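You operate a simulated robot arm through the tools that you are given. There is no shell and no other tool. Be economical: measure what you need, move in short steps, check, and stop when the job is done.

Carry out the task below with a simulated robot arm. There is one attempt and no reset: what you move stays moved.

TASK
Clamp motor 65 in the test cradle and run it at medium rate.
Fine: guard closed, run till the display gives its verdict, power off after.
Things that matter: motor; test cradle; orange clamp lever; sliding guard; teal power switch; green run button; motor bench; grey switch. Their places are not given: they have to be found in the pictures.

It is judged by the outcome, as a careful person would: the job done as asked, and still so three seconds after it is handed in. It fails if anything else is knocked over, pushed out of place, dropped, spilled or broken.

THE ROBOT
A 7-joint arm with a two-finger parallel gripper, fixed in place. Base frame: the origin is at the foot of the arm, x ahead of it, y to its left, z up; the work surface is at about z = 880. Lengths are in mm, angles in degrees, forces in N, time in s.
With the tool pointing down near the work surface it reaches from about 300 to 700 mm from the base axis. Its first joint turns from -66.0 to 66.0 degrees. Payload 1.57 kg.
Tool frame: the origin (TCP) lies between the finger pads and is the grasp point; the fingertips stand 30 mm ahead of it; z points along the fingers, y is the line along which they close. The gripper opens to 110 mm. The fingers are 24 mm wide and 12 mm thick; the gripper's body (48 by 112 mm) begins 78 mm behind the TCP.
Orientation is told as [roll, pitch, yaw] about the base's x, y, z axes, in that order, counted from this pose: with the fingers straight down and closing along the base's y, the tool's x points along the base's -x, its y along +y and its z along -z.

THE INTERFACE
- The arm moves only by the tool jog_arm. Its argument "motion" is a list of rows, each an object of numbers (a shift or turn left out is 0, a gripper value left out holds the last): "dx", "dy", "dz": the shift along the base's x, y, z in mm; "rx", "ry", "rz": the turn, a rotation vector about the base's x, y, z in degrees; "hand": the gripper command, from -1 (shut) to 1 (fully open), values between in proportion. In form: [{"dx": .., "dy": .., "dz": .., "rx": .., "ry": .., "rz": .., "hand": ..}, ...]. A call has 1 to 12 rows; each row is the pose to reach, as a shift and turn from the pose commanded when the call began. A row lasts 0.2 s, in which the tool goes at most 50 mm and 8.6 degrees; a call with a longer step from one row to the next is refused whole, and so is a gripper value outside its range. A pose out of reach is approached as far as the arm can. The call stops where the force on the tool passes 70 N (or 10 N more than at its start, if that is more) or the arm is blocked; 0.2 s more then pass. The fingers move at their own pace (about 108 mm/s each) and stop on an object; they squeeze with about 28 N. The grip force told is the motor's: it shows also when the fingers shut on nothing. Time passes only in rows, and 0.2 s behind the last, so rows that repeat a pose let the fingers close. It gives the time, the measured TCP pose, the force on the tool (base axes), the opening and the grip force at its end, in the units of the frame above (readings bear some noise).
- Cameras (640 x 400 px; columns grow to the right, rows downward): "scene" is fixed at [175.3, -406.5, 1396.5]; the picture's right is [0.64, -0.77, 0.00], its down [-0.49, -0.41, -0.77] and it looks along [0.59, 0.49, -0.64] (base axes); focal length 273 px, centre (320, 200). "wrist" rides on the gripper at [-36, 0, -80] in the tool frame; the picture's right is [0.00, -1.00, 0.00], its down [0.97, 0.00, -0.24] and it looks along [0.24, 0.00, 0.97] (tool axes); focal length 218 px, centre (320, 200).
- get_image(camera): a new picture of that camera. No time passes.
- point_at(camera, pixels): for up to 12 pixels [column, row] of the newest picture of that camera ("zoom" is the newest enlarged one), the place [x, y, z] in the base frame of the surface seen there, good to about 3 mm. No time passes.
- close_up(camera, box): a new picture of the part [left, top, right, bottom] of that camera's present view, enlarged. No time passes.
- close_job(): hands the job in; it is judged then, once.

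Work in short steps. Measure before you move; look again where a grasp or a placing could have gone wrong, and mend it. You have 80 turns and 46 pictures in all, the two below and enlarged ones among them. Open the gripper and draw the arm clear of the work before you hand the job in, unless the task says otherwise; then end with one line.

The tools are called as name(argument=value, ...) on one line, values as JSON. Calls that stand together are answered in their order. jog_arm: Moves the arm, as the interface text tells. Its arguments: {"type":"object","properties":{"motion":{"type":"array"}},"required":["motion"]} The other tools are called the same way: get_image (camera) takes a picture; point_at (camera, pixels) gives the place of the surface under pixels of a picture; close_up (camera, box) takes an enlarged picture of a part of a camera's view; close_job () hands the job in.

At the start:

```text
t: 0.0
tcp_pos: [403.7, 68.2, 1209.5]
tool_rot: [0.0, 0.0, 0.1]
ft_force: [-0.3, -0.6, 0.3]
gripper_width: 110.2
finger_force: 0.2
```

scene: 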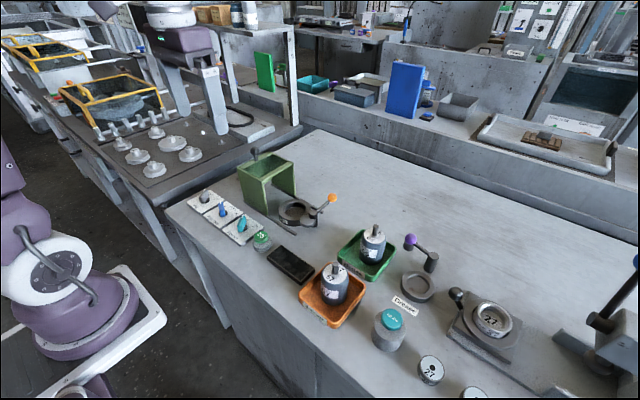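
wrist: 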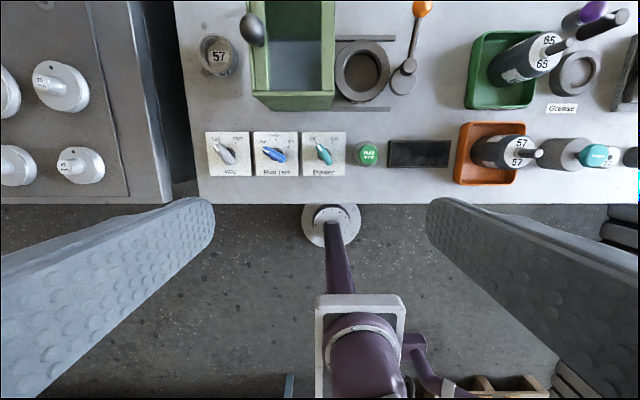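

The motor with 65 appears to be in the green tray, with switches at the wrist picture's (228..325,150). I'll enlarge the relevant regions.

close_up(camera="wrist", box=[190, 110, 470, 205])

close_up(camera="scene", box=[180, 140, 350, 290])

close_up(camera="scene", box=[290, 210, 540, 390])

point_at(camera="wrist", pixels=[[228, 155], [273, 155], [325, 155], [368, 154], [420, 153], [361, 72], [402, 82], [422, 8], [252, 28], [290, 40], [500, 95], [552, 47]])

```text
2.29 times, centred on (330, 158) of wrist
```

zoom: 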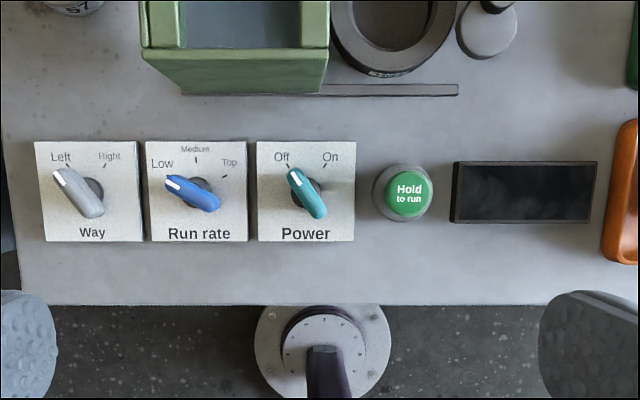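

```text
2.67 times, centred on (265, 215) of scene
```

zoom: 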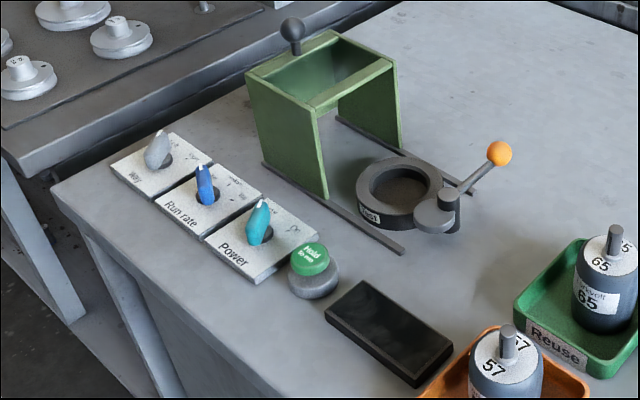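

```text
2.22 times, centred on (415, 300) of scene
```

zoom: 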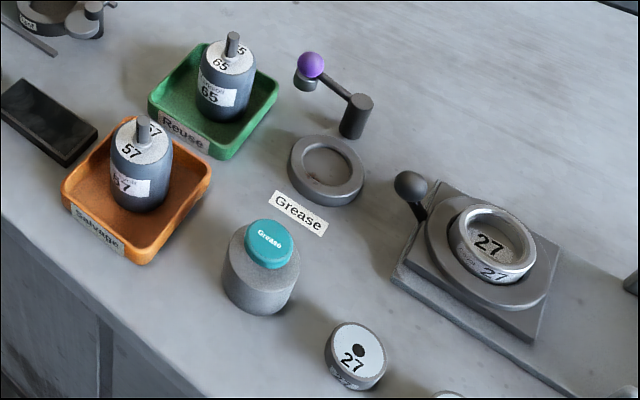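

```text
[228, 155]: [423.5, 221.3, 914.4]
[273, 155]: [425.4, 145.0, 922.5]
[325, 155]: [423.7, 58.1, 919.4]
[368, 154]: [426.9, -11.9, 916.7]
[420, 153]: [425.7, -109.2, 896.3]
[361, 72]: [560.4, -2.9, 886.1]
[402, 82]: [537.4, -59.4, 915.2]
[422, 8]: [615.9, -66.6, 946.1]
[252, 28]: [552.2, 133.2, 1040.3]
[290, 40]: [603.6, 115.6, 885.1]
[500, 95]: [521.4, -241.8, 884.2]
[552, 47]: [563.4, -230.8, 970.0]
```

Check the motor's label and the small things nearby before acting.

close_up(camera="scene", box=[345, 215, 405, 275])

close_up(camera="wrist", box=[190, 0, 450, 120])

point_at(camera="scene", pixels=[[374, 229], [374, 234], [374, 250], [363, 240], [385, 240], [341, 244], [392, 241], [297, 207], [281, 215], [311, 208], [331, 198], [254, 153]])

```text
6.67 times, centred on (375, 245) of scene
```

zoom: 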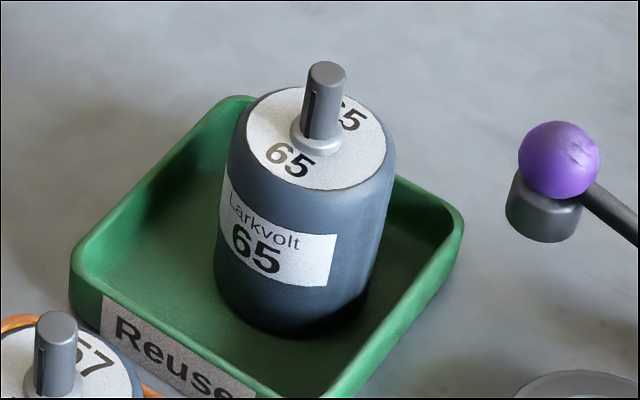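

```text
2.46 times, centred on (320, 60) of wrist
```

zoom: 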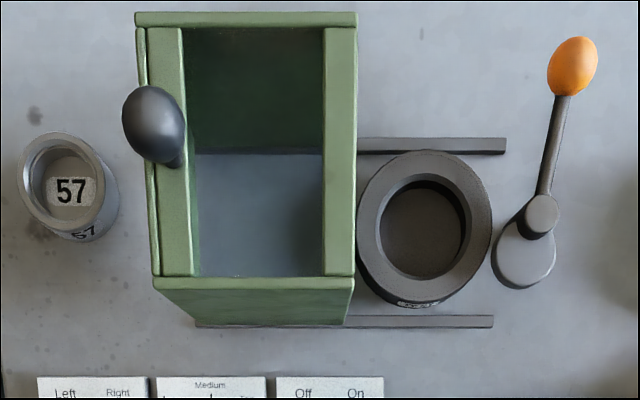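

```text
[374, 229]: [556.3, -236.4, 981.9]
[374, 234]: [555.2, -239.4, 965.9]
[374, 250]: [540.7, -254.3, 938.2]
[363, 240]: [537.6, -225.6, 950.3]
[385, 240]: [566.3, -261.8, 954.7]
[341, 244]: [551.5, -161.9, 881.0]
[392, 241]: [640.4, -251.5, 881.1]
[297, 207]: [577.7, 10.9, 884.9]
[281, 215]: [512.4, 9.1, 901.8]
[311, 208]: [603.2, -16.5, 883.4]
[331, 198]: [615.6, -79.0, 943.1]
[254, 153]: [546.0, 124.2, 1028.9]
```

Move above motor 65 to measure it, staying high.

jog_arm(motion=[{"dx": 18, "dy": -43, "hand": 1}, {"dx": 36, "dy": -86}, {"dx": 54, "dy": -129}, {"dx": 72, "dy": -172}, {"dx": 90, "dy": -215}, {"dx": 108, "dy": -258}, {"dx": 130, "dy": -300, "dz": -20}, {"dx": 140, "dy": -310, "dz": -50}, {"dx": 140, "dy": -310, "dz": -50}])

get_image(camera="wrist")

```text
refused: row 7 steps farther than a row can; nothing moved
```

```text
38 pictures are left
```

wrist: 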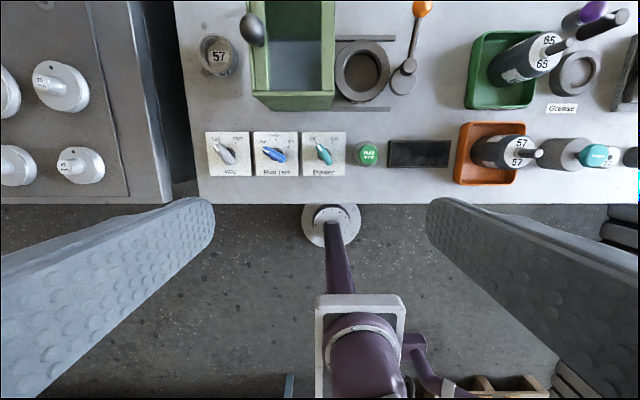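

Refused for step length; I resend with smaller steps.

jog_arm(motion=[{"dx": 18, "dy": -43, "hand": 1}, {"dx": 36, "dy": -86}, {"dx": 54, "dy": -129}, {"dx": 72, "dy": -172}, {"dx": 90, "dy": -215}, {"dx": 108, "dy": -258}, {"dx": 124, "dy": -295, "dz": -20}, {"dx": 140, "dy": -310, "dz": -50}, {"dx": 140, "dy": -310, "dz": -50}])

get_image(camera="wrist")

```text
t: 2.0
tcp_pos: [545.1, -242.9, 1160.2]
tool_rot: [0.0, 0.0, 0.0]
ft_force: [0.1, 0.5, 0.3]
gripper_width: 110.0
finger_force: 0.1
```

```text
37 pictures are left
```

wrist: 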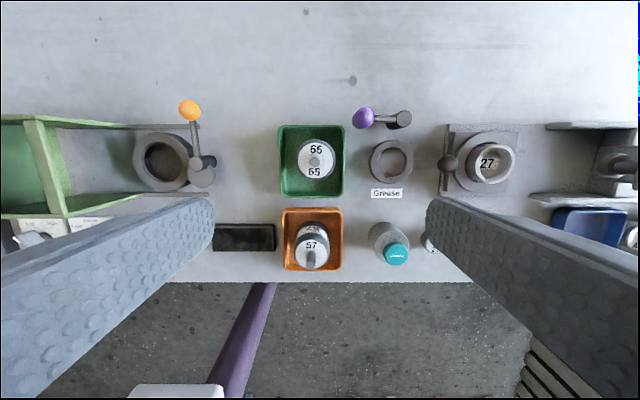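

close_up(camera="wrist", box=[120, 90, 360, 240])

point_at(camera="wrist", pixels=[[316, 155], [300, 158], [333, 158], [316, 141], [316, 174], [282, 160], [342, 160], [310, 130], [310, 194], [312, 214], [340, 240]])

point_at(camera="wrist", pixels=[[135, 162], [144, 162], [180, 160], [160, 143], [160, 182], [160, 190], [160, 135], [189, 110], [196, 140], [205, 165], [197, 178], [163, 162]])

```text
2.67 times, centred on (240, 165) of wrist
```

zoom: 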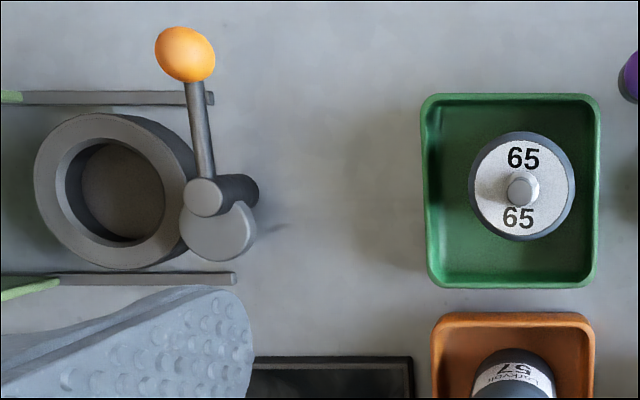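

```text
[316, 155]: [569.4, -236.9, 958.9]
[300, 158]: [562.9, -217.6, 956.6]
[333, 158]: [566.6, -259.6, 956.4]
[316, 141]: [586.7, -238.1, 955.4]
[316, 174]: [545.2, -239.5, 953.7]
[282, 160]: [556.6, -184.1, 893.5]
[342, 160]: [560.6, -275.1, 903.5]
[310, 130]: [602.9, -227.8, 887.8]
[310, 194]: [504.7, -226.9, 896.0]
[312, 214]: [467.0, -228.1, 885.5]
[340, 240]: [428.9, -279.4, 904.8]
```

```text
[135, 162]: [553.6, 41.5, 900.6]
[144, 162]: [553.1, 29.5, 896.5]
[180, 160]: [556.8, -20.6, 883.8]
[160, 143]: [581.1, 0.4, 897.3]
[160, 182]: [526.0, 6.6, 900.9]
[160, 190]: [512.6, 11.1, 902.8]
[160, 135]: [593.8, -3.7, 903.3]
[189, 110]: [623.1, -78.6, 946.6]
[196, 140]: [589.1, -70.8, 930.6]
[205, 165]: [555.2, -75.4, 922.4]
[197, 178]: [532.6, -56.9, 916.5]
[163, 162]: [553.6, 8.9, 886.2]
```

Motor 65 is centred near (566,-239), top z≈956. I'll turn the gripper 90° so the fingers close along x (clear of the guard and clamp cam), partly opened, and look.

jog_arm(motion=[{"rz": -8.5, "hand": 0.5}, {"rz": -17}, {"rz": -25.5, "dx": 10}, {"rz": -34, "dx": 21, "dy": 4}, {"rz": -42.5, "dx": 21, "dy": 4}, {"rz": -51, "dx": 21, "dy": 4}, {"rz": -59.5, "dx": 21, "dy": 4}, {"rz": -68, "dx": 21, "dy": 4}, {"rz": -76.5, "dx": 21, "dy": 4, "dz": -20}, {"rz": -85, "dx": 21, "dy": 4, "dz": -50}, {"rz": -90, "dx": 21, "dy": 4, "dz": -90}, {"rz": -90, "dx": 21, "dy": 4, "dz": -90}])

get_image(camera="wrist")

```text
t: 4.6
tcp_pos: [565.4, -238.5, 1069.4]
tool_rot: [-0.1, 0.0, -90.2]
ft_force: [-0.5, -0.2, 0.3]
gripper_width: 82.5
finger_force: 0.1
```

```text
35 pictures are left
```

wrist: 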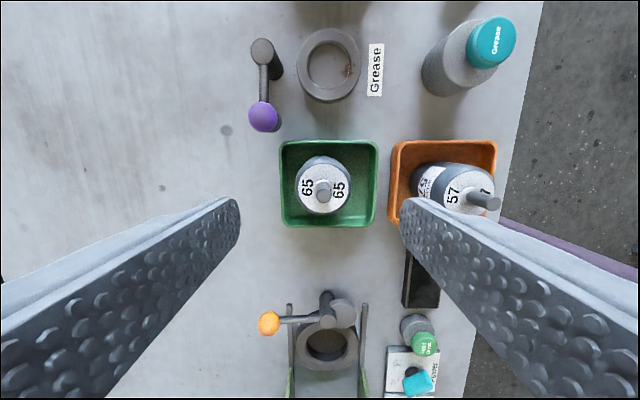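

point_at(camera="wrist", pixels=[[298, 188], [349, 188], [323, 162], [323, 212], [443, 190], [408, 185], [268, 323], [325, 300], [342, 312], [296, 345], [355, 345], [326, 345]])

close_up(camera="wrist", box=[240, 270, 400, 400])

```text
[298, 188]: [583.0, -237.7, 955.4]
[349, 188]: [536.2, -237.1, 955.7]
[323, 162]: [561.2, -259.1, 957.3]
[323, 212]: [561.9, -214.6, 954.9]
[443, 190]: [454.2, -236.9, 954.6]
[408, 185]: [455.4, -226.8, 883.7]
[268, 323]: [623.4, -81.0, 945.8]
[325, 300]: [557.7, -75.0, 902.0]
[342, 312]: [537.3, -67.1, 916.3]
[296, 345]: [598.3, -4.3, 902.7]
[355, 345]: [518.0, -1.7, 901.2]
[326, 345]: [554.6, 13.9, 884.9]
```

```text
3.08 times, centred on (320, 335) of wrist
```

zoom: 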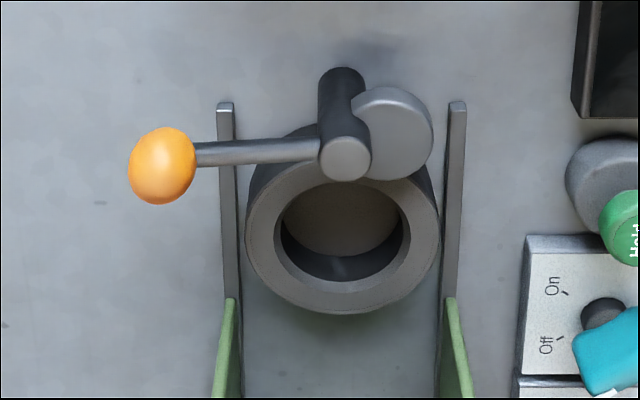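

Motor 65 centre ≈ (562.5,-237.5); cradle ≈ (554.5,0.5), floor 885, ring top 902. Descend and grip near the motor's top (tips at 918, above tray rim).

jog_arm(motion=[{"dx": -3, "dy": 1, "dz": -40}, {"dx": -3, "dy": 1, "dz": -80}, {"dx": -3, "dy": 1, "dz": -105}, {"dx": -3, "dy": 1, "dz": -121}, {"dx": -3, "dy": 1, "dz": -121}, {"dx": -3, "dy": 1, "dz": -121, "hand": -1}, {"dx": -3, "dy": 1, "dz": -121}, {"dx": -3, "dy": 1, "dz": -121}, {"dx": -3, "dy": 1, "dz": -121}])

```text
t: 6.6
tcp_pos: [560.9, -238.1, 947.8]
tool_rot: [-0.1, 0.1, -90.0]
ft_force: [-0.4, 0.8, 0.1]
gripper_width: 53.8
finger_force: 28.1
```

Gripped (54 mm wide). Lift 95 mm and carry over to above the cradle.

jog_arm(motion=[{"dz": 30}, {"dz": 65}, {"dz": 95}, {"dx": -1, "dy": 40, "dz": 95}, {"dx": -2, "dy": 85, "dz": 95}, {"dx": -3, "dy": 130, "dz": 95}, {"dx": -4, "dy": 175, "dz": 95}, {"dx": -6, "dy": 215, "dz": 95}, {"dx": -7, "dy": 238, "dz": 95}, {"dx": -7, "dy": 238, "dz": 95}])

get_image(camera="wrist")

get_image(camera="scene")

```text
t: 8.8
tcp_pos: [553.9, 1.2, 1042.7]
tool_rot: [0.1, 0.1, -89.9]
ft_force: [-0.4, -0.6, -4.8]
gripper_width: 53.2
finger_force: 28.0
```

```text
33 pictures are left
```

wrist: 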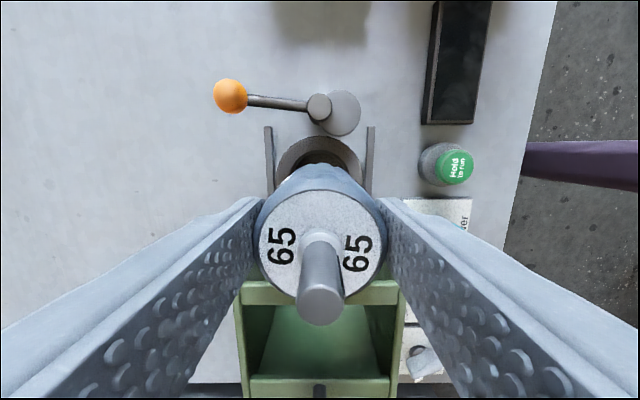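

```text
32 pictures are left
```

scene: 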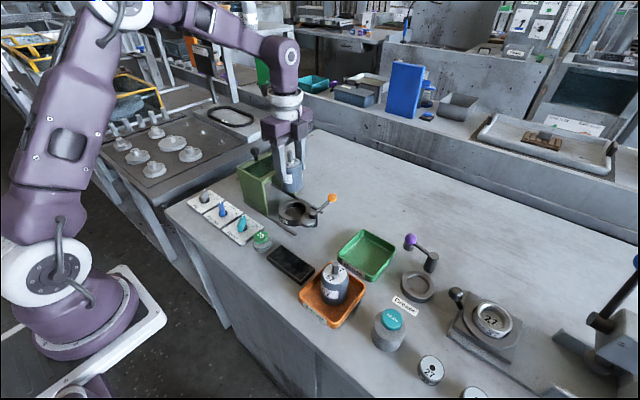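

Zoom in to check ring alignment with the motor.

close_up(camera="wrist", box=[240, 110, 400, 210])

close_up(camera="scene", box=[230, 130, 350, 240])

```text
4.00 times, centred on (320, 160) of wrist
```

zoom: 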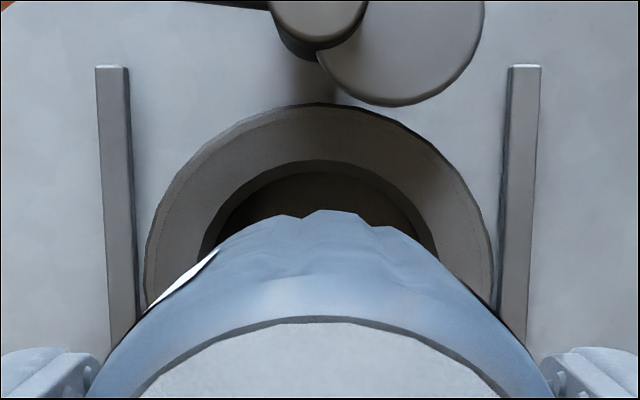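

```text
3.64 times, centred on (290, 185) of scene
```

zoom: 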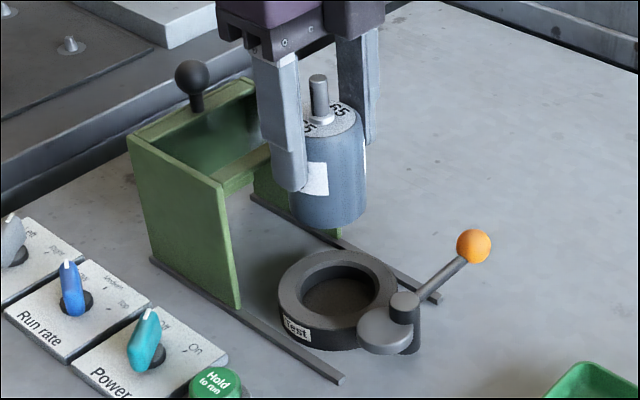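

Ring centre ≈ (553.9, 0); motor aligned in x, shift y by -1.5. Lower into the cradle.

jog_arm(motion=[{"dy": -1.5, "dz": -30}, {"dy": -1.5, "dz": -60}, {"dy": -1.5, "dz": -75}, {"dy": -1.5, "dz": -83}, {"dy": -1.5, "dz": -89}, {"dy": -1.5, "dz": -93}, {"dy": -1.5, "dz": -93}])

close_up(camera="scene", box=[230, 130, 350, 240])

```text
t: 10.4
tcp_pos: [555.6, -1.4, 950.3]
tool_rot: [0.2, 0.0, -90.0]
ft_force: [2.4, -0.8, 19.6]
gripper_width: 53.5
finger_force: 28.5
```

```text
3.64 times, centred on (290, 185) of scene
```

zoom: 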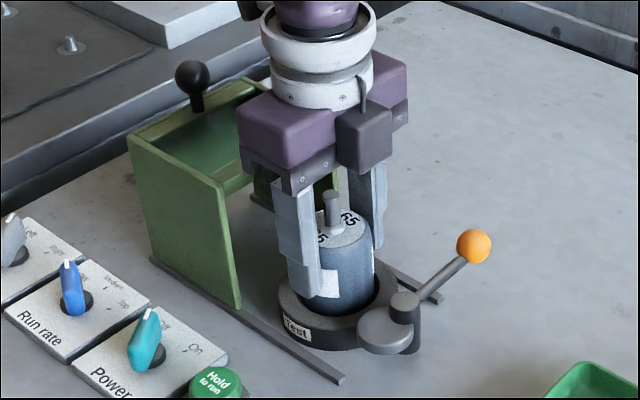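

Seated with 20 N contact, motor inside the ring. Release gently and rise.

jog_arm(motion=[{"hand": 0.3}, {"hand": 0.3}, {"dz": 40}, {"dz": 80}, {"dz": 120}, {"dz": 130, "dy": -40}, {"dz": 130, "dy": -80}, {"dz": 130, "dy": -80}])

get_image(camera="wrist")

```text
t: 12.2
tcp_pos: [555.2, -82.3, 1081.1]
tool_rot: [0.0, 0.0, -90.0]
ft_force: [0.4, 0.0, 0.0]
gripper_width: 71.8
finger_force: 0.0
```

```text
28 pictures are left
```

wrist: 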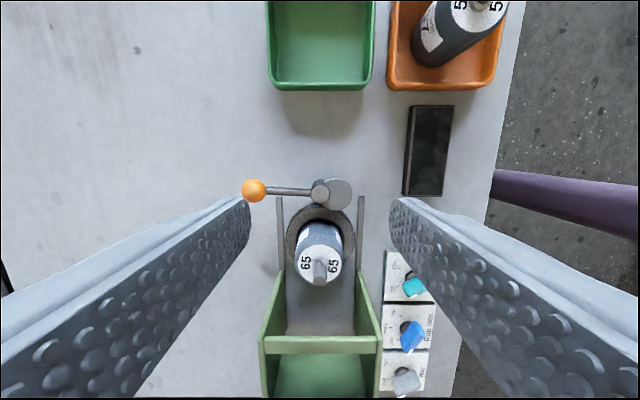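

point_at(camera="wrist", pixels=[[253, 190], [246, 190], [280, 190], [295, 190], [320, 192], [340, 193], [410, 290], [411, 337], [406, 380], [320, 343], [280, 345], [365, 345]])

close_up(camera="wrist", box=[230, 150, 390, 250])

```text
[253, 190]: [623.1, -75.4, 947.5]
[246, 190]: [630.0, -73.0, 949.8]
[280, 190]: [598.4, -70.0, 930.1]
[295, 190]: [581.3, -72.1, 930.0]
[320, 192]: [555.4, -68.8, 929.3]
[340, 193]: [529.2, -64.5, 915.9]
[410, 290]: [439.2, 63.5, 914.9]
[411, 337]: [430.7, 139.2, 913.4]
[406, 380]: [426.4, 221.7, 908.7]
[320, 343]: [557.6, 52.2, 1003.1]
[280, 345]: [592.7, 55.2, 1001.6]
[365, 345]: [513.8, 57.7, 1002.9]
```

```text
4.00 times, centred on (310, 200) of wrist
```

zoom: 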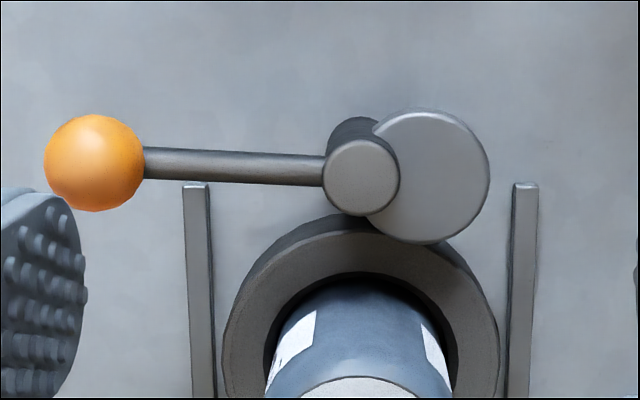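

Lever pivot ≈ (555,-69), orange ball ≈ (622,-74,940); cam points away (-x), so swinging the ball toward -y brings the cam against the motor. I'll close the fingers and come down on the ball's +y side.

jog_arm(motion=[{"dx": 30, "dy": 20, "hand": -1}, {"dx": 69, "dy": 40}, {"dx": 69, "dy": 42, "dz": -10}, {"dx": 69, "dy": 42, "dz": -50}, {"dx": 69, "dy": 42, "dz": -90}, {"dx": 69, "dy": 42, "dz": -123}, {"dx": 69, "dy": 42, "dz": -123}])

close_up(camera="scene", box=[230, 130, 370, 240])

```text
t: 13.8
tcp_pos: [622.0, -39.8, 956.7]
tool_rot: [0.1, -0.1, -90.0]
ft_force: [0.4, 0.8, 0.2]
gripper_width: 0.1
finger_force: 21.5
```

```text
3.64 times, centred on (300, 185) of scene
```

zoom: 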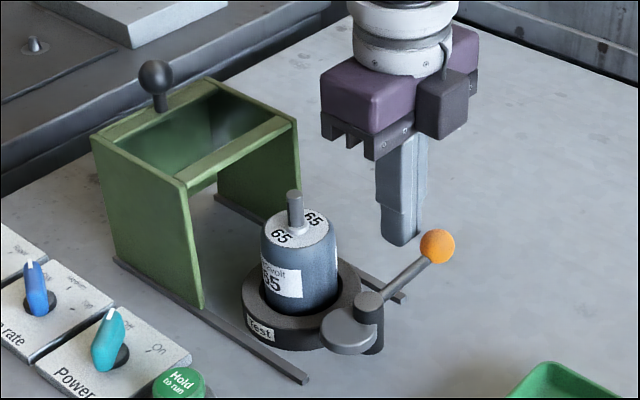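

Finger is just on the +y side of the ball. Sweep it to about -60° along the arc.

jog_arm(motion=[{"dx": 0, "dy": -6}, {"dx": 3, "dy": -16}, {"dx": 4.5, "dy": -28}, {"dx": 3.5, "dy": -41}, {"dx": 0.4, "dy": -53}, {"dx": -5, "dy": -64}, {"dx": -12, "dy": -74.5}, {"dx": -12, "dy": -74.5}])

close_up(camera="scene", box=[230, 130, 370, 240])

```text
t: 15.6
tcp_pos: [612.0, -114.3, 957.0]
tool_rot: [-0.1, -0.1, -90.0]
ft_force: [0.0, 0.6, 0.3]
gripper_width: 0.1
finger_force: 21.7
```

```text
3.64 times, centred on (300, 185) of scene
```

zoom: 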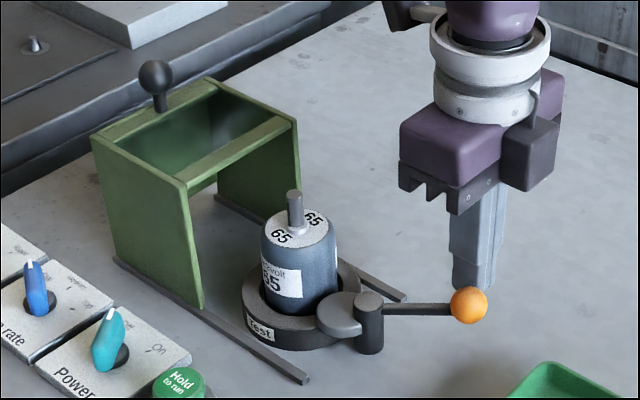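

Cam is swinging onto the motor. Continue to about -95°, stopping on resistance.

jog_arm(motion=[{"dx": -4, "dy": -5}, {"dx": -8.5, "dy": -9}, {"dx": -14, "dy": -13}, {"dx": -19, "dy": -16}, {"dx": -25, "dy": -19}, {"dx": -30, "dy": -21.5}, {"dx": -35, "dy": -23}, {"dx": -35, "dy": -23}])

close_up(camera="scene", box=[230, 130, 370, 240])

```text
t: 17.4
tcp_pos: [583.0, -133.7, 955.9]
tool_rot: [0.9, 0.1, -89.8]
ft_force: [52.9, 17.7, -12.3]
gripper_width: 0.0
finger_force: 21.7
```

```text
3.64 times, centred on (300, 185) of scene
```

zoom: 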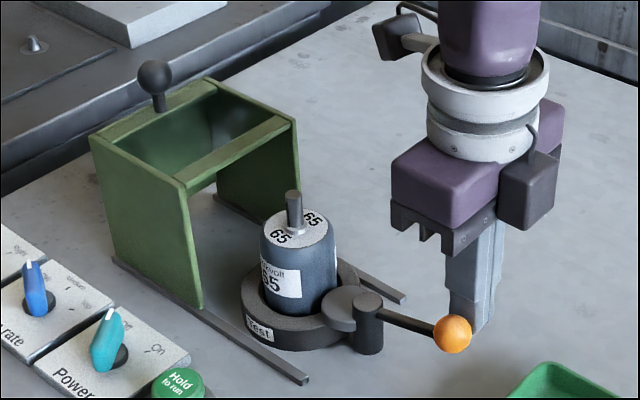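

Firm stop (53 N): lever is at its end. Back off, lift clear, and go above the guard's knob.

jog_arm(motion=[{"dx": 12, "dy": 5}, {"dx": 35, "dy": 15}, {"dx": 35, "dy": 15, "dz": 50}, {"dx": 35, "dy": 15, "dz": 100}, {"dx": 35, "dy": 15, "dz": 145}, {"dx": 20, "dy": 60, "dz": 150, "hand": 0}, {"dx": 5, "dy": 105, "dz": 150}, {"dx": -10, "dy": 150, "dz": 150}, {"dx": -20, "dy": 195, "dz": 150}, {"dx": -25, "dy": 240, "dz": 150}, {"dx": -25, "dy": 250, "dz": 150}])

get_image(camera="wrist")

close_up(camera="scene", box=[230, 130, 370, 240])

```text
t: 19.8
tcp_pos: [553.0, 114.5, 1107.5]
tool_rot: [0.0, -0.1, -90.0]
ft_force: [0.4, 0.3, -0.2]
gripper_width: 55.1
finger_force: 0.1
```

```text
23 pictures are left
```

wrist: 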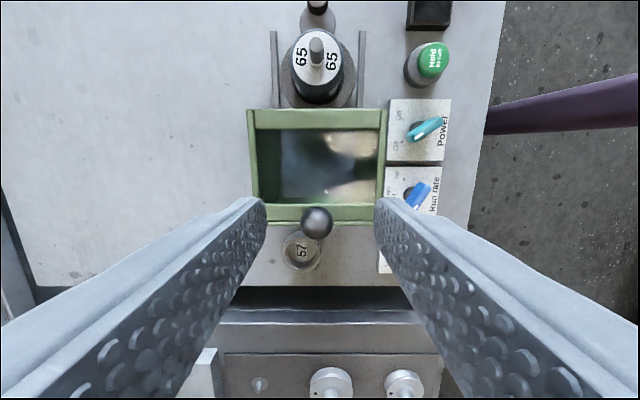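

```text
3.64 times, centred on (300, 185) of scene
```

zoom: 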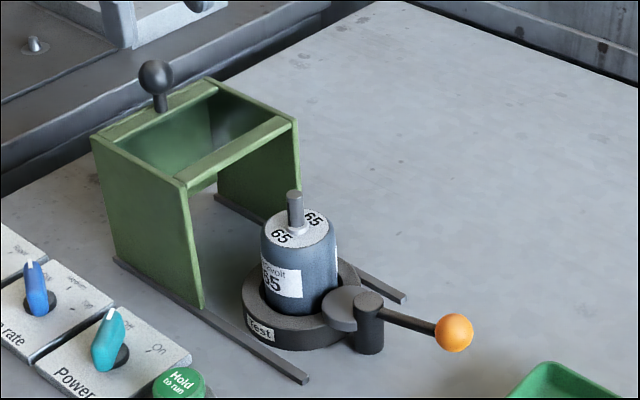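

Lever stayed put. Measure the knob and guard.

point_at(camera="wrist", pixels=[[316, 222], [317, 208], [302, 222], [331, 222], [316, 236], [280, 213], [300, 110], [388, 160], [300, 225]])

```text
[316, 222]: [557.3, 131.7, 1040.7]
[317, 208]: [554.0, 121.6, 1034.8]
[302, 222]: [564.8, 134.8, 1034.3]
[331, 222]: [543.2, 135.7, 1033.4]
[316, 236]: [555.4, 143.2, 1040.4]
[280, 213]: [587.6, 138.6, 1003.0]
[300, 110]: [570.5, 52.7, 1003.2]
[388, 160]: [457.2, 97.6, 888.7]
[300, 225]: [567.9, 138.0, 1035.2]
```

jog_arm(motion=[{"dx": 2, "dy": 20, "dz": -5}, {"dx": 2, "dy": 20, "dz": -45}, {"dx": 2, "dy": 20, "dz": -65}, {"dx": 2, "dy": 20, "dz": -65}, {"dx": 2, "dy": 20, "dz": -65, "hand": -1}, {"dx": 2, "dy": 20, "dz": -65}, {"dx": 2, "dy": 20, "dz": -65}])

```text
t: 21.4
tcp_pos: [555.1, 133.9, 1042.7]
tool_rot: [0.1, -0.1, -90.0]
ft_force: [12.1, 1.0, -6.4]
gripper_width: 25.5
finger_force: 37.0
```

Knob gripped. Slide the guard toward -y in small steps.

jog_arm(motion=[{"dy": -10}, {"dy": -22}, {"dy": -34}, {"dy": -46}, {"dy": -58}, {"dy": -70}, {"dy": -80}, {"dy": -80}])

get_image(camera="scene")

```text
t: 23.2
tcp_pos: [555.1, 54.4, 1041.9]
tool_rot: [0.2, 0.0, -89.9]
ft_force: [22.0, 0.5, 27.2]
gripper_width: 25.3
finger_force: 36.8
```

```text
21 pictures are left
```

scene: 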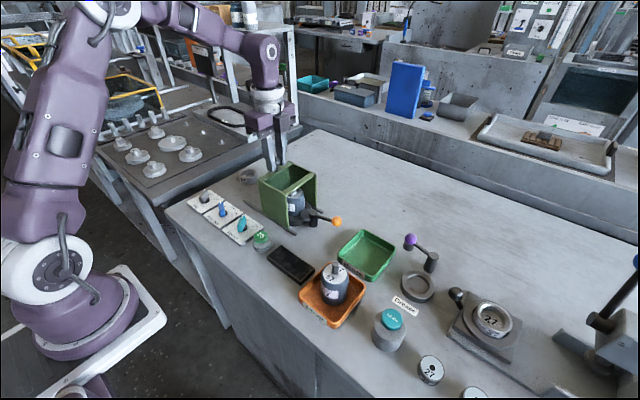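

Guard slides well. Continue until it stops.

jog_arm(motion=[{"dy": -6}, {"dy": -12}, {"dy": -17}, {"dy": -22}, {"dy": -27}, {"dy": -27}])

close_up(camera="scene", box=[220, 130, 380, 250])

```text
t: 24.6
tcp_pos: [555.4, 29.3, 1039.6]
tool_rot: [0.0, 0.1, -89.8]
ft_force: [27.3, 29.0, -2.7]
gripper_width: 25.9
finger_force: 37.2
```

```text
3.33 times, centred on (300, 190) of scene
```

zoom: 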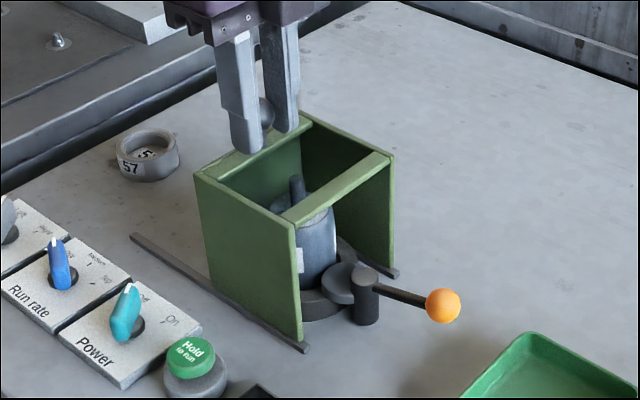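

Guard is at its stop (29 N). Release, rise, and move to above the switches, turning back to yaw 0.

jog_arm(motion=[{"dy": 2, "hand": 0}, {"dy": 2}, {"dy": 2, "dz": 40}, {"dy": 2, "dz": 75, "rz": 5}, {"dx": -15, "dy": 10, "dz": 80, "rz": 13}, {"dx": -35, "dy": 20, "dz": 80, "rz": 21.5}, {"dx": -55, "dy": 40, "dz": 80, "rz": 30}, {"dx": -80, "dy": 55, "dz": 80, "rz": 38.5}, {"dx": -105, "dy": 70, "dz": 80, "rz": 47}, {"dx": -125, "dy": 85, "dz": 60, "rz": 55.5}, {"dx": -130, "dy": 85, "dz": 50, "rz": 64}, {"dx": -130, "dy": 85, "dz": 50, "rz": 72}])

jog_arm(motion=[{"rz": 8.5}, {"rz": 18, "dx": 0}])

get_image(camera="wrist")

```text
t: 27.2
tcp_pos: [423.6, 112.2, 1090.2]
tool_rot: [0.0, -0.1, -18.0]
ft_force: [0.0, 0.1, 0.8]
gripper_width: 55.2
finger_force: 0.1
```

```text
refused: row 2 steps farther than a row can; nothing moved
```

```text
19 pictures are left
```

wrist: 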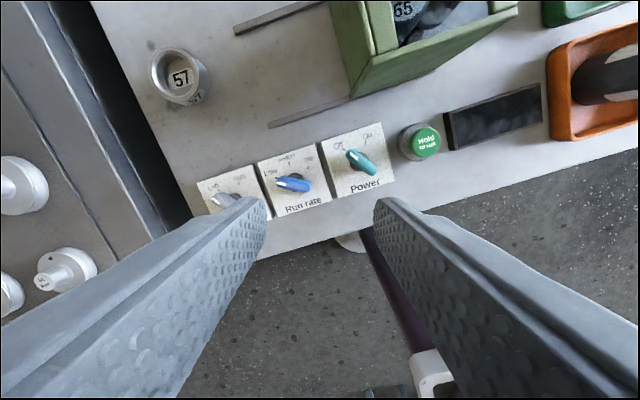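

close_up(camera="wrist", box=[240, 110, 400, 210])

point_at(camera="zoom", pixels=[[155, 283], [245, 300], [200, 292], [175, 288], [222, 296], [455, 175], [520, 240], [487, 207], [470, 190], [505, 222], [180, 170], [440, 290]])

```text
4.00 times, centred on (320, 160) of wrist
```

zoom: 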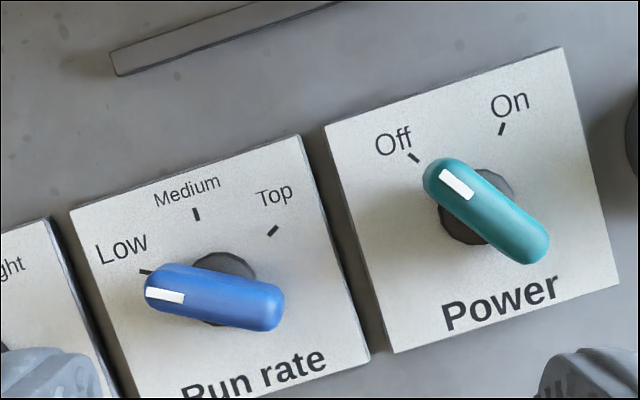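

```text
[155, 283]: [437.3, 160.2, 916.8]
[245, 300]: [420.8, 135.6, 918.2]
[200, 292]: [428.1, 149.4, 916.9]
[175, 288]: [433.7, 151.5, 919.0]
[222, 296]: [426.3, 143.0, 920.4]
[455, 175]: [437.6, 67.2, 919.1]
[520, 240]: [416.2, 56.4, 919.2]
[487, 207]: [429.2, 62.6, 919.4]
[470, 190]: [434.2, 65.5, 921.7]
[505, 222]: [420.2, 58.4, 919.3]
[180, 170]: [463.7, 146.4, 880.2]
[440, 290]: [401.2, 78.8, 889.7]
```

Rate knob centre ≈ (428,147,919), pointer ~61° (Low), Medium at 0°. Turn the gripper to yaw 61 above it.

jog_arm(motion=[{"rz": 8}, {"rz": 16}, {"rz": 24}, {"rz": 32}, {"rz": 40}, {"rz": 48, "dx": 2, "dy": 15}, {"rz": 56, "dx": 4, "dy": 35}, {"rz": 64, "dx": 4, "dy": 35, "dz": -30}, {"rz": 72, "dx": 4, "dy": 35, "dz": -70}, {"rz": 79, "dx": 4, "dy": 35, "dz": -110}, {"rz": 79, "dx": 4, "dy": 35, "dz": -110}])

get_image(camera="wrist")

```text
t: 29.6
tcp_pos: [426.6, 144.9, 982.1]
tool_rot: [0.1, 0.1, 61.2]
ft_force: [1.0, 0.2, -0.1]
gripper_width: 55.0
finger_force: 0.0
```

```text
17 pictures are left
```

wrist: 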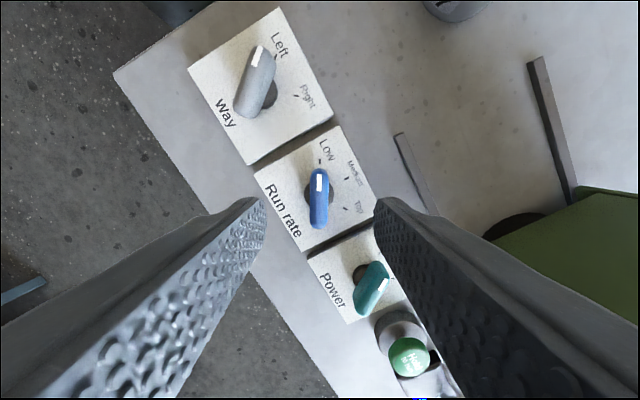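

The blade is parallel to the fingers. Lower, close on it.

jog_arm(motion=[{"dx": 0.5, "dy": 3, "dz": -20}, {"dx": 0.5, "dy": 3, "dz": -38}, {"dx": 0.5, "dy": 3, "dz": -49}, {"dx": 0.5, "dy": 3, "dz": -49}, {"dx": 0.5, "dy": 3, "dz": -49, "hand": -1}, {"dx": 0.5, "dy": 3, "dz": -49}, {"dx": 0.5, "dy": 3, "dz": -49}])

```text
t: 31.2
tcp_pos: [425.4, 148.0, 933.0]
tool_rot: [-0.1, 0.0, 61.0]
ft_force: [9.6, -4.6, -8.7]
gripper_width: 12.9
finger_force: 29.8
```

Blade held (12.9 mm). Turn it clockwise 61° toward Medium.

jog_arm(motion=[{"rz": -8}, {"rz": -16}, {"rz": -24}, {"rz": -32}, {"rz": -40}, {"rz": -48}, {"rz": -56}, {"rz": -61}, {"rz": -61}])

```text
t: 33.2
tcp_pos: [427.6, 145.7, 932.3]
tool_rot: [-0.2, -0.1, -0.3]
ft_force: [10.7, -51.3, 11.0]
gripper_width: 12.7
finger_force: 29.3
```

Turned. Release and rise to inspect.

jog_arm(motion=[{"hand": 0}, {"hand": 0}, {"dz": 30}, {"dz": 60}, {"dz": 60}])

get_image(camera="wrist")

```text
t: 34.4
tcp_pos: [427.3, 149.7, 993.9]
tool_rot: [0.1, 0.1, 0.0]
ft_force: [-0.4, -0.9, -0.4]
gripper_width: 55.0
finger_force: 0.1
```

```text
16 pictures are left
```

wrist: 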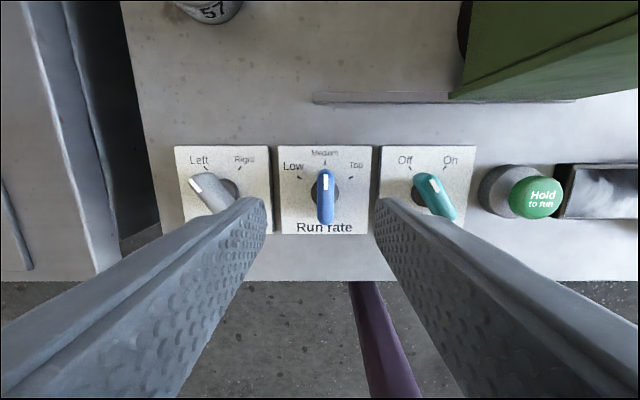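

Run rate is at Medium. Now go over the Power knob with yaw ~34.

jog_arm(motion=[{"dy": -20, "rz": 8}, {"dy": -45, "rz": 16}, {"dy": -70, "rz": 24}, {"dy": -86, "rz": 32}, {"dy": -86, "rz": 34}, {"dy": -86, "rz": 34}])

get_image(camera="wrist")

```text
t: 35.8
tcp_pos: [427.8, 63.1, 993.9]
tool_rot: [0.0, 0.0, 34.1]
ft_force: [-0.3, -0.6, 0.3]
gripper_width: 54.9
finger_force: 0.0
```

```text
15 pictures are left
```

wrist: 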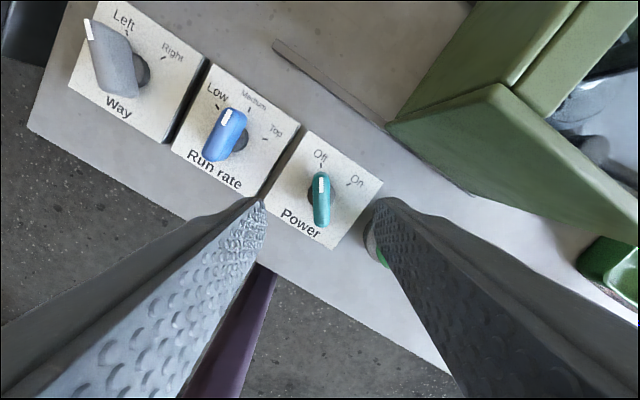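

Blade is aligned and centred (320,199). Lower, grip.

jog_arm(motion=[{"dx": -1, "dy": -1, "dz": -30}, {"dx": -1, "dy": -1, "dz": -50}, {"dx": -1, "dy": -1, "dz": -61}, {"dx": -1, "dy": -1, "dz": -61}, {"dx": -1, "dy": -1, "dz": -61, "hand": -1}, {"dx": -1, "dy": -1, "dz": -61}, {"dx": -1, "dy": -1, "dz": -61}])

jog_arm(motion=[{"rz": -8}, {"rz": -16}, {"rz": -24}, {"rz": -32}, {"rz": -40}, {"rz": -48}, {"rz": -56}, {"rz": -64}, {"rz": -70}, {"rz": -70}])

jog_arm(motion=[{"hand": 0}, {"hand": 0}, {"dz": 30}, {"dz": 60}, {"dz": 60}])

get_image(camera="wrist")

```text
t: 37.4
tcp_pos: [426.7, 61.9, 931.5]
tool_rot: [0.0, 0.0, 34.0]
ft_force: [1.6, -3.4, -7.7]
gripper_width: 12.9
finger_force: 30.1
```

```text
t: 39.6
tcp_pos: [425.3, 60.8, 931.3]
tool_rot: [-0.3, 0.0, -36.1]
ft_force: [-10.2, -50.4, -3.7]
gripper_width: 12.9
finger_force: 29.7
```

```text
t: 40.8
tcp_pos: [427.4, 61.6, 991.5]
tool_rot: [0.0, 0.0, -36.0]
ft_force: [-0.7, -0.7, 0.9]
gripper_width: 55.0
finger_force: 0.0
```

```text
14 pictures are left
```

wrist: 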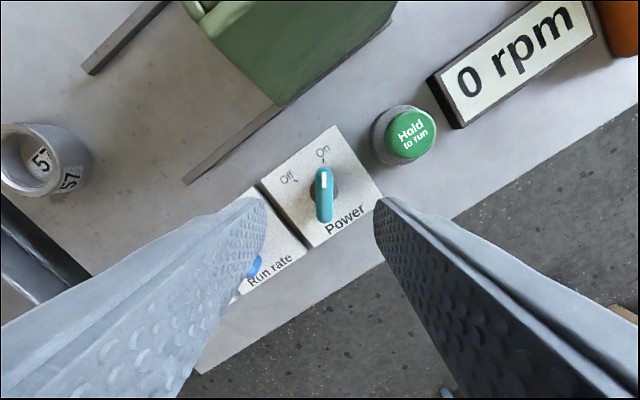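

Power on, display reads "0 rpm". Measure the button.

point_at(camera="wrist", pixels=[[410, 133], [392, 133], [432, 133], [410, 112], [410, 155], [380, 130]])

```text
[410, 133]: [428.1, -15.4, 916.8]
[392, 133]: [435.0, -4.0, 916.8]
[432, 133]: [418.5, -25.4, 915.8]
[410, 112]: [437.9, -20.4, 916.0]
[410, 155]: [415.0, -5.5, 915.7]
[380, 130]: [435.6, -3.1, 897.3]
```

Close fingers, move over the button centre (427,-14) and press gently.

jog_arm(motion=[{"dy": -20, "hand": -1}, {"dy": -60}, {"dy": -75.5}, {"dy": -75.5, "dz": -20}, {"dy": -75.5, "dz": -37}, {"dy": -75.5, "dz": -43}, {"dy": -75.5, "dz": -46}, {"dy": -75.5, "dz": -48}])

close_up(camera="scene", box=[220, 190, 340, 290])

```text
t: 42.6
tcp_pos: [426.2, -13.0, 943.7]
tool_rot: [-0.1, 0.0, -36.0]
ft_force: [-1.4, -0.5, 2.1]
gripper_width: 0.0
finger_force: 21.3
```

```text
4.00 times, centred on (280, 240) of scene
```

zoom: 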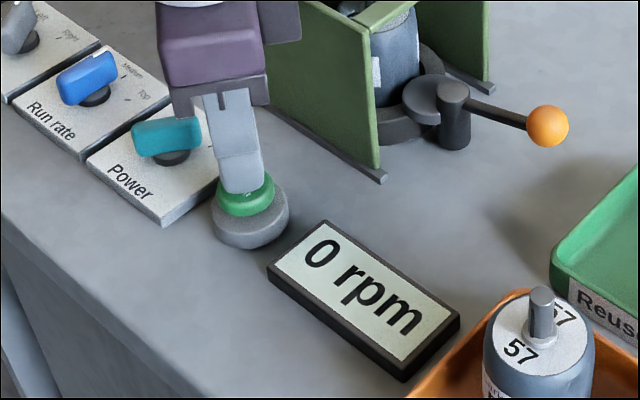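

Light contact (2 N), not yet running. Press a few mm further and hold.

jog_arm(motion=[{"dz": -1.5}, {"dz": -3}, {"dz": -4.5}, {"dz": -5.5}, {"dz": -5.5}, {"dz": -5.5}])

close_up(camera="scene", box=[220, 190, 340, 290])

```text
t: 44.0
tcp_pos: [426.5, -12.7, 937.3]
tool_rot: [0.0, -0.1, -36.1]
ft_force: [-2.7, 3.1, 21.1]
gripper_width: 0.4
finger_force: 21.4
```

```text
4.00 times, centred on (280, 240) of scene
```

zoom: 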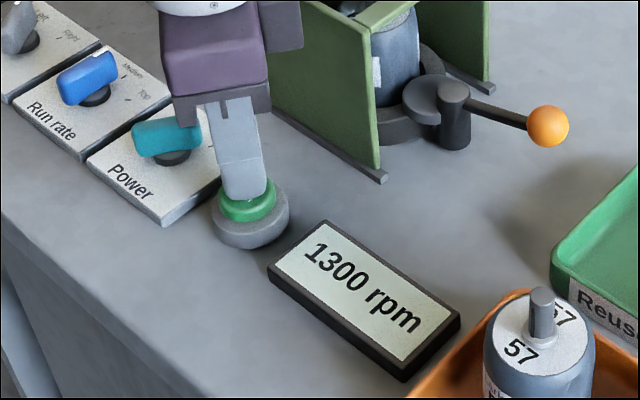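

Running at 1300 rpm. Hold until the verdict.

jog_arm(motion=[{"dz": 0}, {"dz": 0}, {"dz": 0}, {"dz": 0}, {"dz": 0}, {"dz": 0}, {"dz": 0}, {"dz": 0}, {"dz": 0}, {"dz": 0}, {"dz": 0}, {"dz": 0}])

close_up(camera="scene", box=[220, 190, 340, 290])

```text
t: 46.6
tcp_pos: [427.2, -13.4, 937.9]
tool_rot: [0.0, -0.1, -36.0]
ft_force: [-0.1, 3.0, 22.3]
gripper_width: 0.1
finger_force: 21.3
```

```text
4.00 times, centred on (280, 240) of scene
```

zoom: 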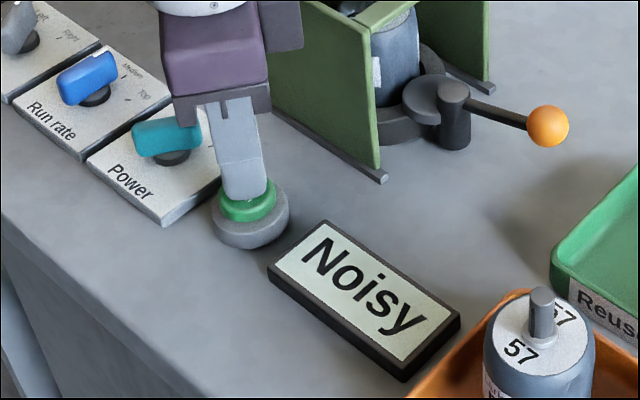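

Verdict: "Noisy". Release the button and return above the power knob.

jog_arm(motion=[{"dz": 20}, {"dz": 53}, {"dz": 53, "dy": 40, "hand": 0}, {"dz": 53, "dy": 76.5}, {"dz": 53, "dy": 76.5}])

get_image(camera="wrist")

```text
t: 47.8
tcp_pos: [428.3, 64.6, 992.0]
tool_rot: [0.0, 0.0, -36.0]
ft_force: [0.1, 0.1, -0.2]
gripper_width: 55.4
finger_force: 0.0
```

```text
10 pictures are left
```

wrist: 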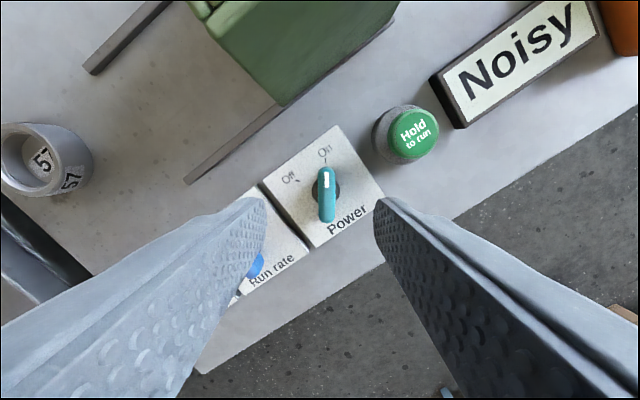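

Knob is ~4 mm off to the right; correct, lower, grip, and turn back +70° to Off.

jog_arm(motion=[{"dx": -1.5, "dy": -4, "dz": -30}, {"dx": -1.5, "dy": -4, "dz": -50}, {"dx": -1.5, "dy": -4, "dz": -60}, {"dx": -1.5, "dy": -4, "dz": -60}, {"dx": -1.5, "dy": -4, "dz": -60, "hand": -1}, {"dx": -1.5, "dy": -4, "dz": -60}, {"dx": -1.5, "dy": -4, "dz": -60}])

jog_arm(motion=[{"rz": 8}, {"rz": 16}, {"rz": 24}, {"rz": 32}, {"rz": 40}, {"rz": 48}, {"rz": 56}, {"rz": 64}, {"rz": 71}, {"rz": 71}])

jog_arm(motion=[{"hand": 0}, {"hand": 0}, {"dz": 30}, {"dz": 70}, {"dz": 110}, {"dz": 150}, {"dz": 180, "dx": -20}, {"dz": 200, "dx": -40}, {"dz": 200, "dx": -40}])

get_image(camera="wrist")

get_image(camera="scene")

```text
t: 49.4
tcp_pos: [425.7, 60.1, 932.3]
tool_rot: [0.0, 0.0, -36.0]
ft_force: [-1.0, -1.9, -7.5]
gripper_width: 12.7
finger_force: 30.2
```

```text
t: 51.6
tcp_pos: [425.7, 59.3, 930.7]
tool_rot: [0.0, -0.1, 35.1]
ft_force: [0.7, 23.6, 12.3]
gripper_width: 12.9
finger_force: 29.8
```

```text
t: 53.6
tcp_pos: [385.2, 60.4, 1132.0]
tool_rot: [0.0, 0.0, 35.0]
ft_force: [-0.2, 0.3, 0.0]
gripper_width: 55.0
finger_force: 0.0
```

```text
9 pictures are left
```

wrist: 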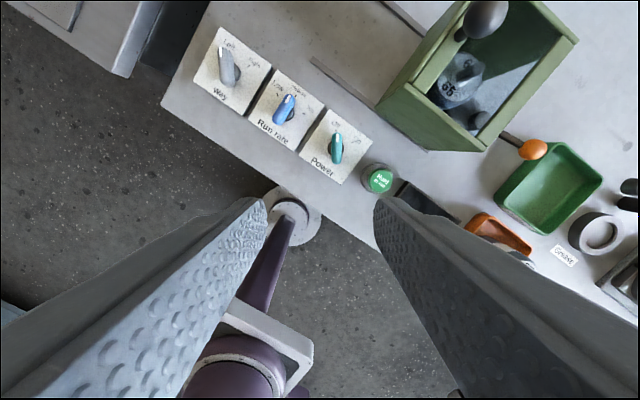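

```text
8 pictures are left
```

scene: 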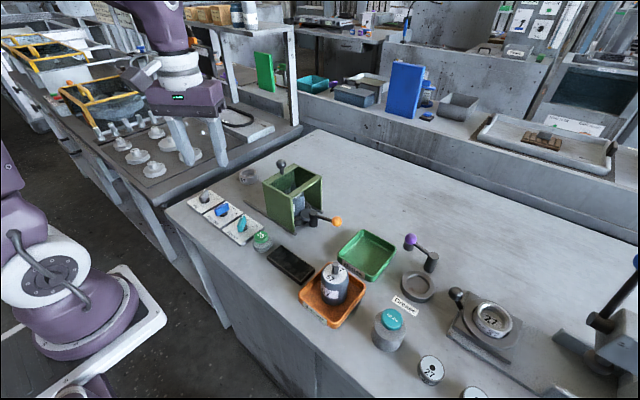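

Display is dark, power knob at Off, guard closed, motor clamped, arm clear. Open fully and hand in.

jog_arm(motion=[{"dz": 10, "hand": 1}, {"dz": 10}, {"dz": 10}])

close_job()

```text
t: 54.4
tcp_pos: [385.7, 58.3, 1141.8]
tool_rot: [0.1, 0.0, 35.0]
ft_force: [-0.2, 0.4, 0.1]
gripper_width: 110.0
finger_force: 0.0
```

```text
The job is handed in.
```

Motor 65 was clamped in the test cradle and run at medium rate (1300 rpm) with the guard closed until the display read "Noisy"; power is off again, the motor is still clamped under the guard, and the grey Way switch stayed at Left.
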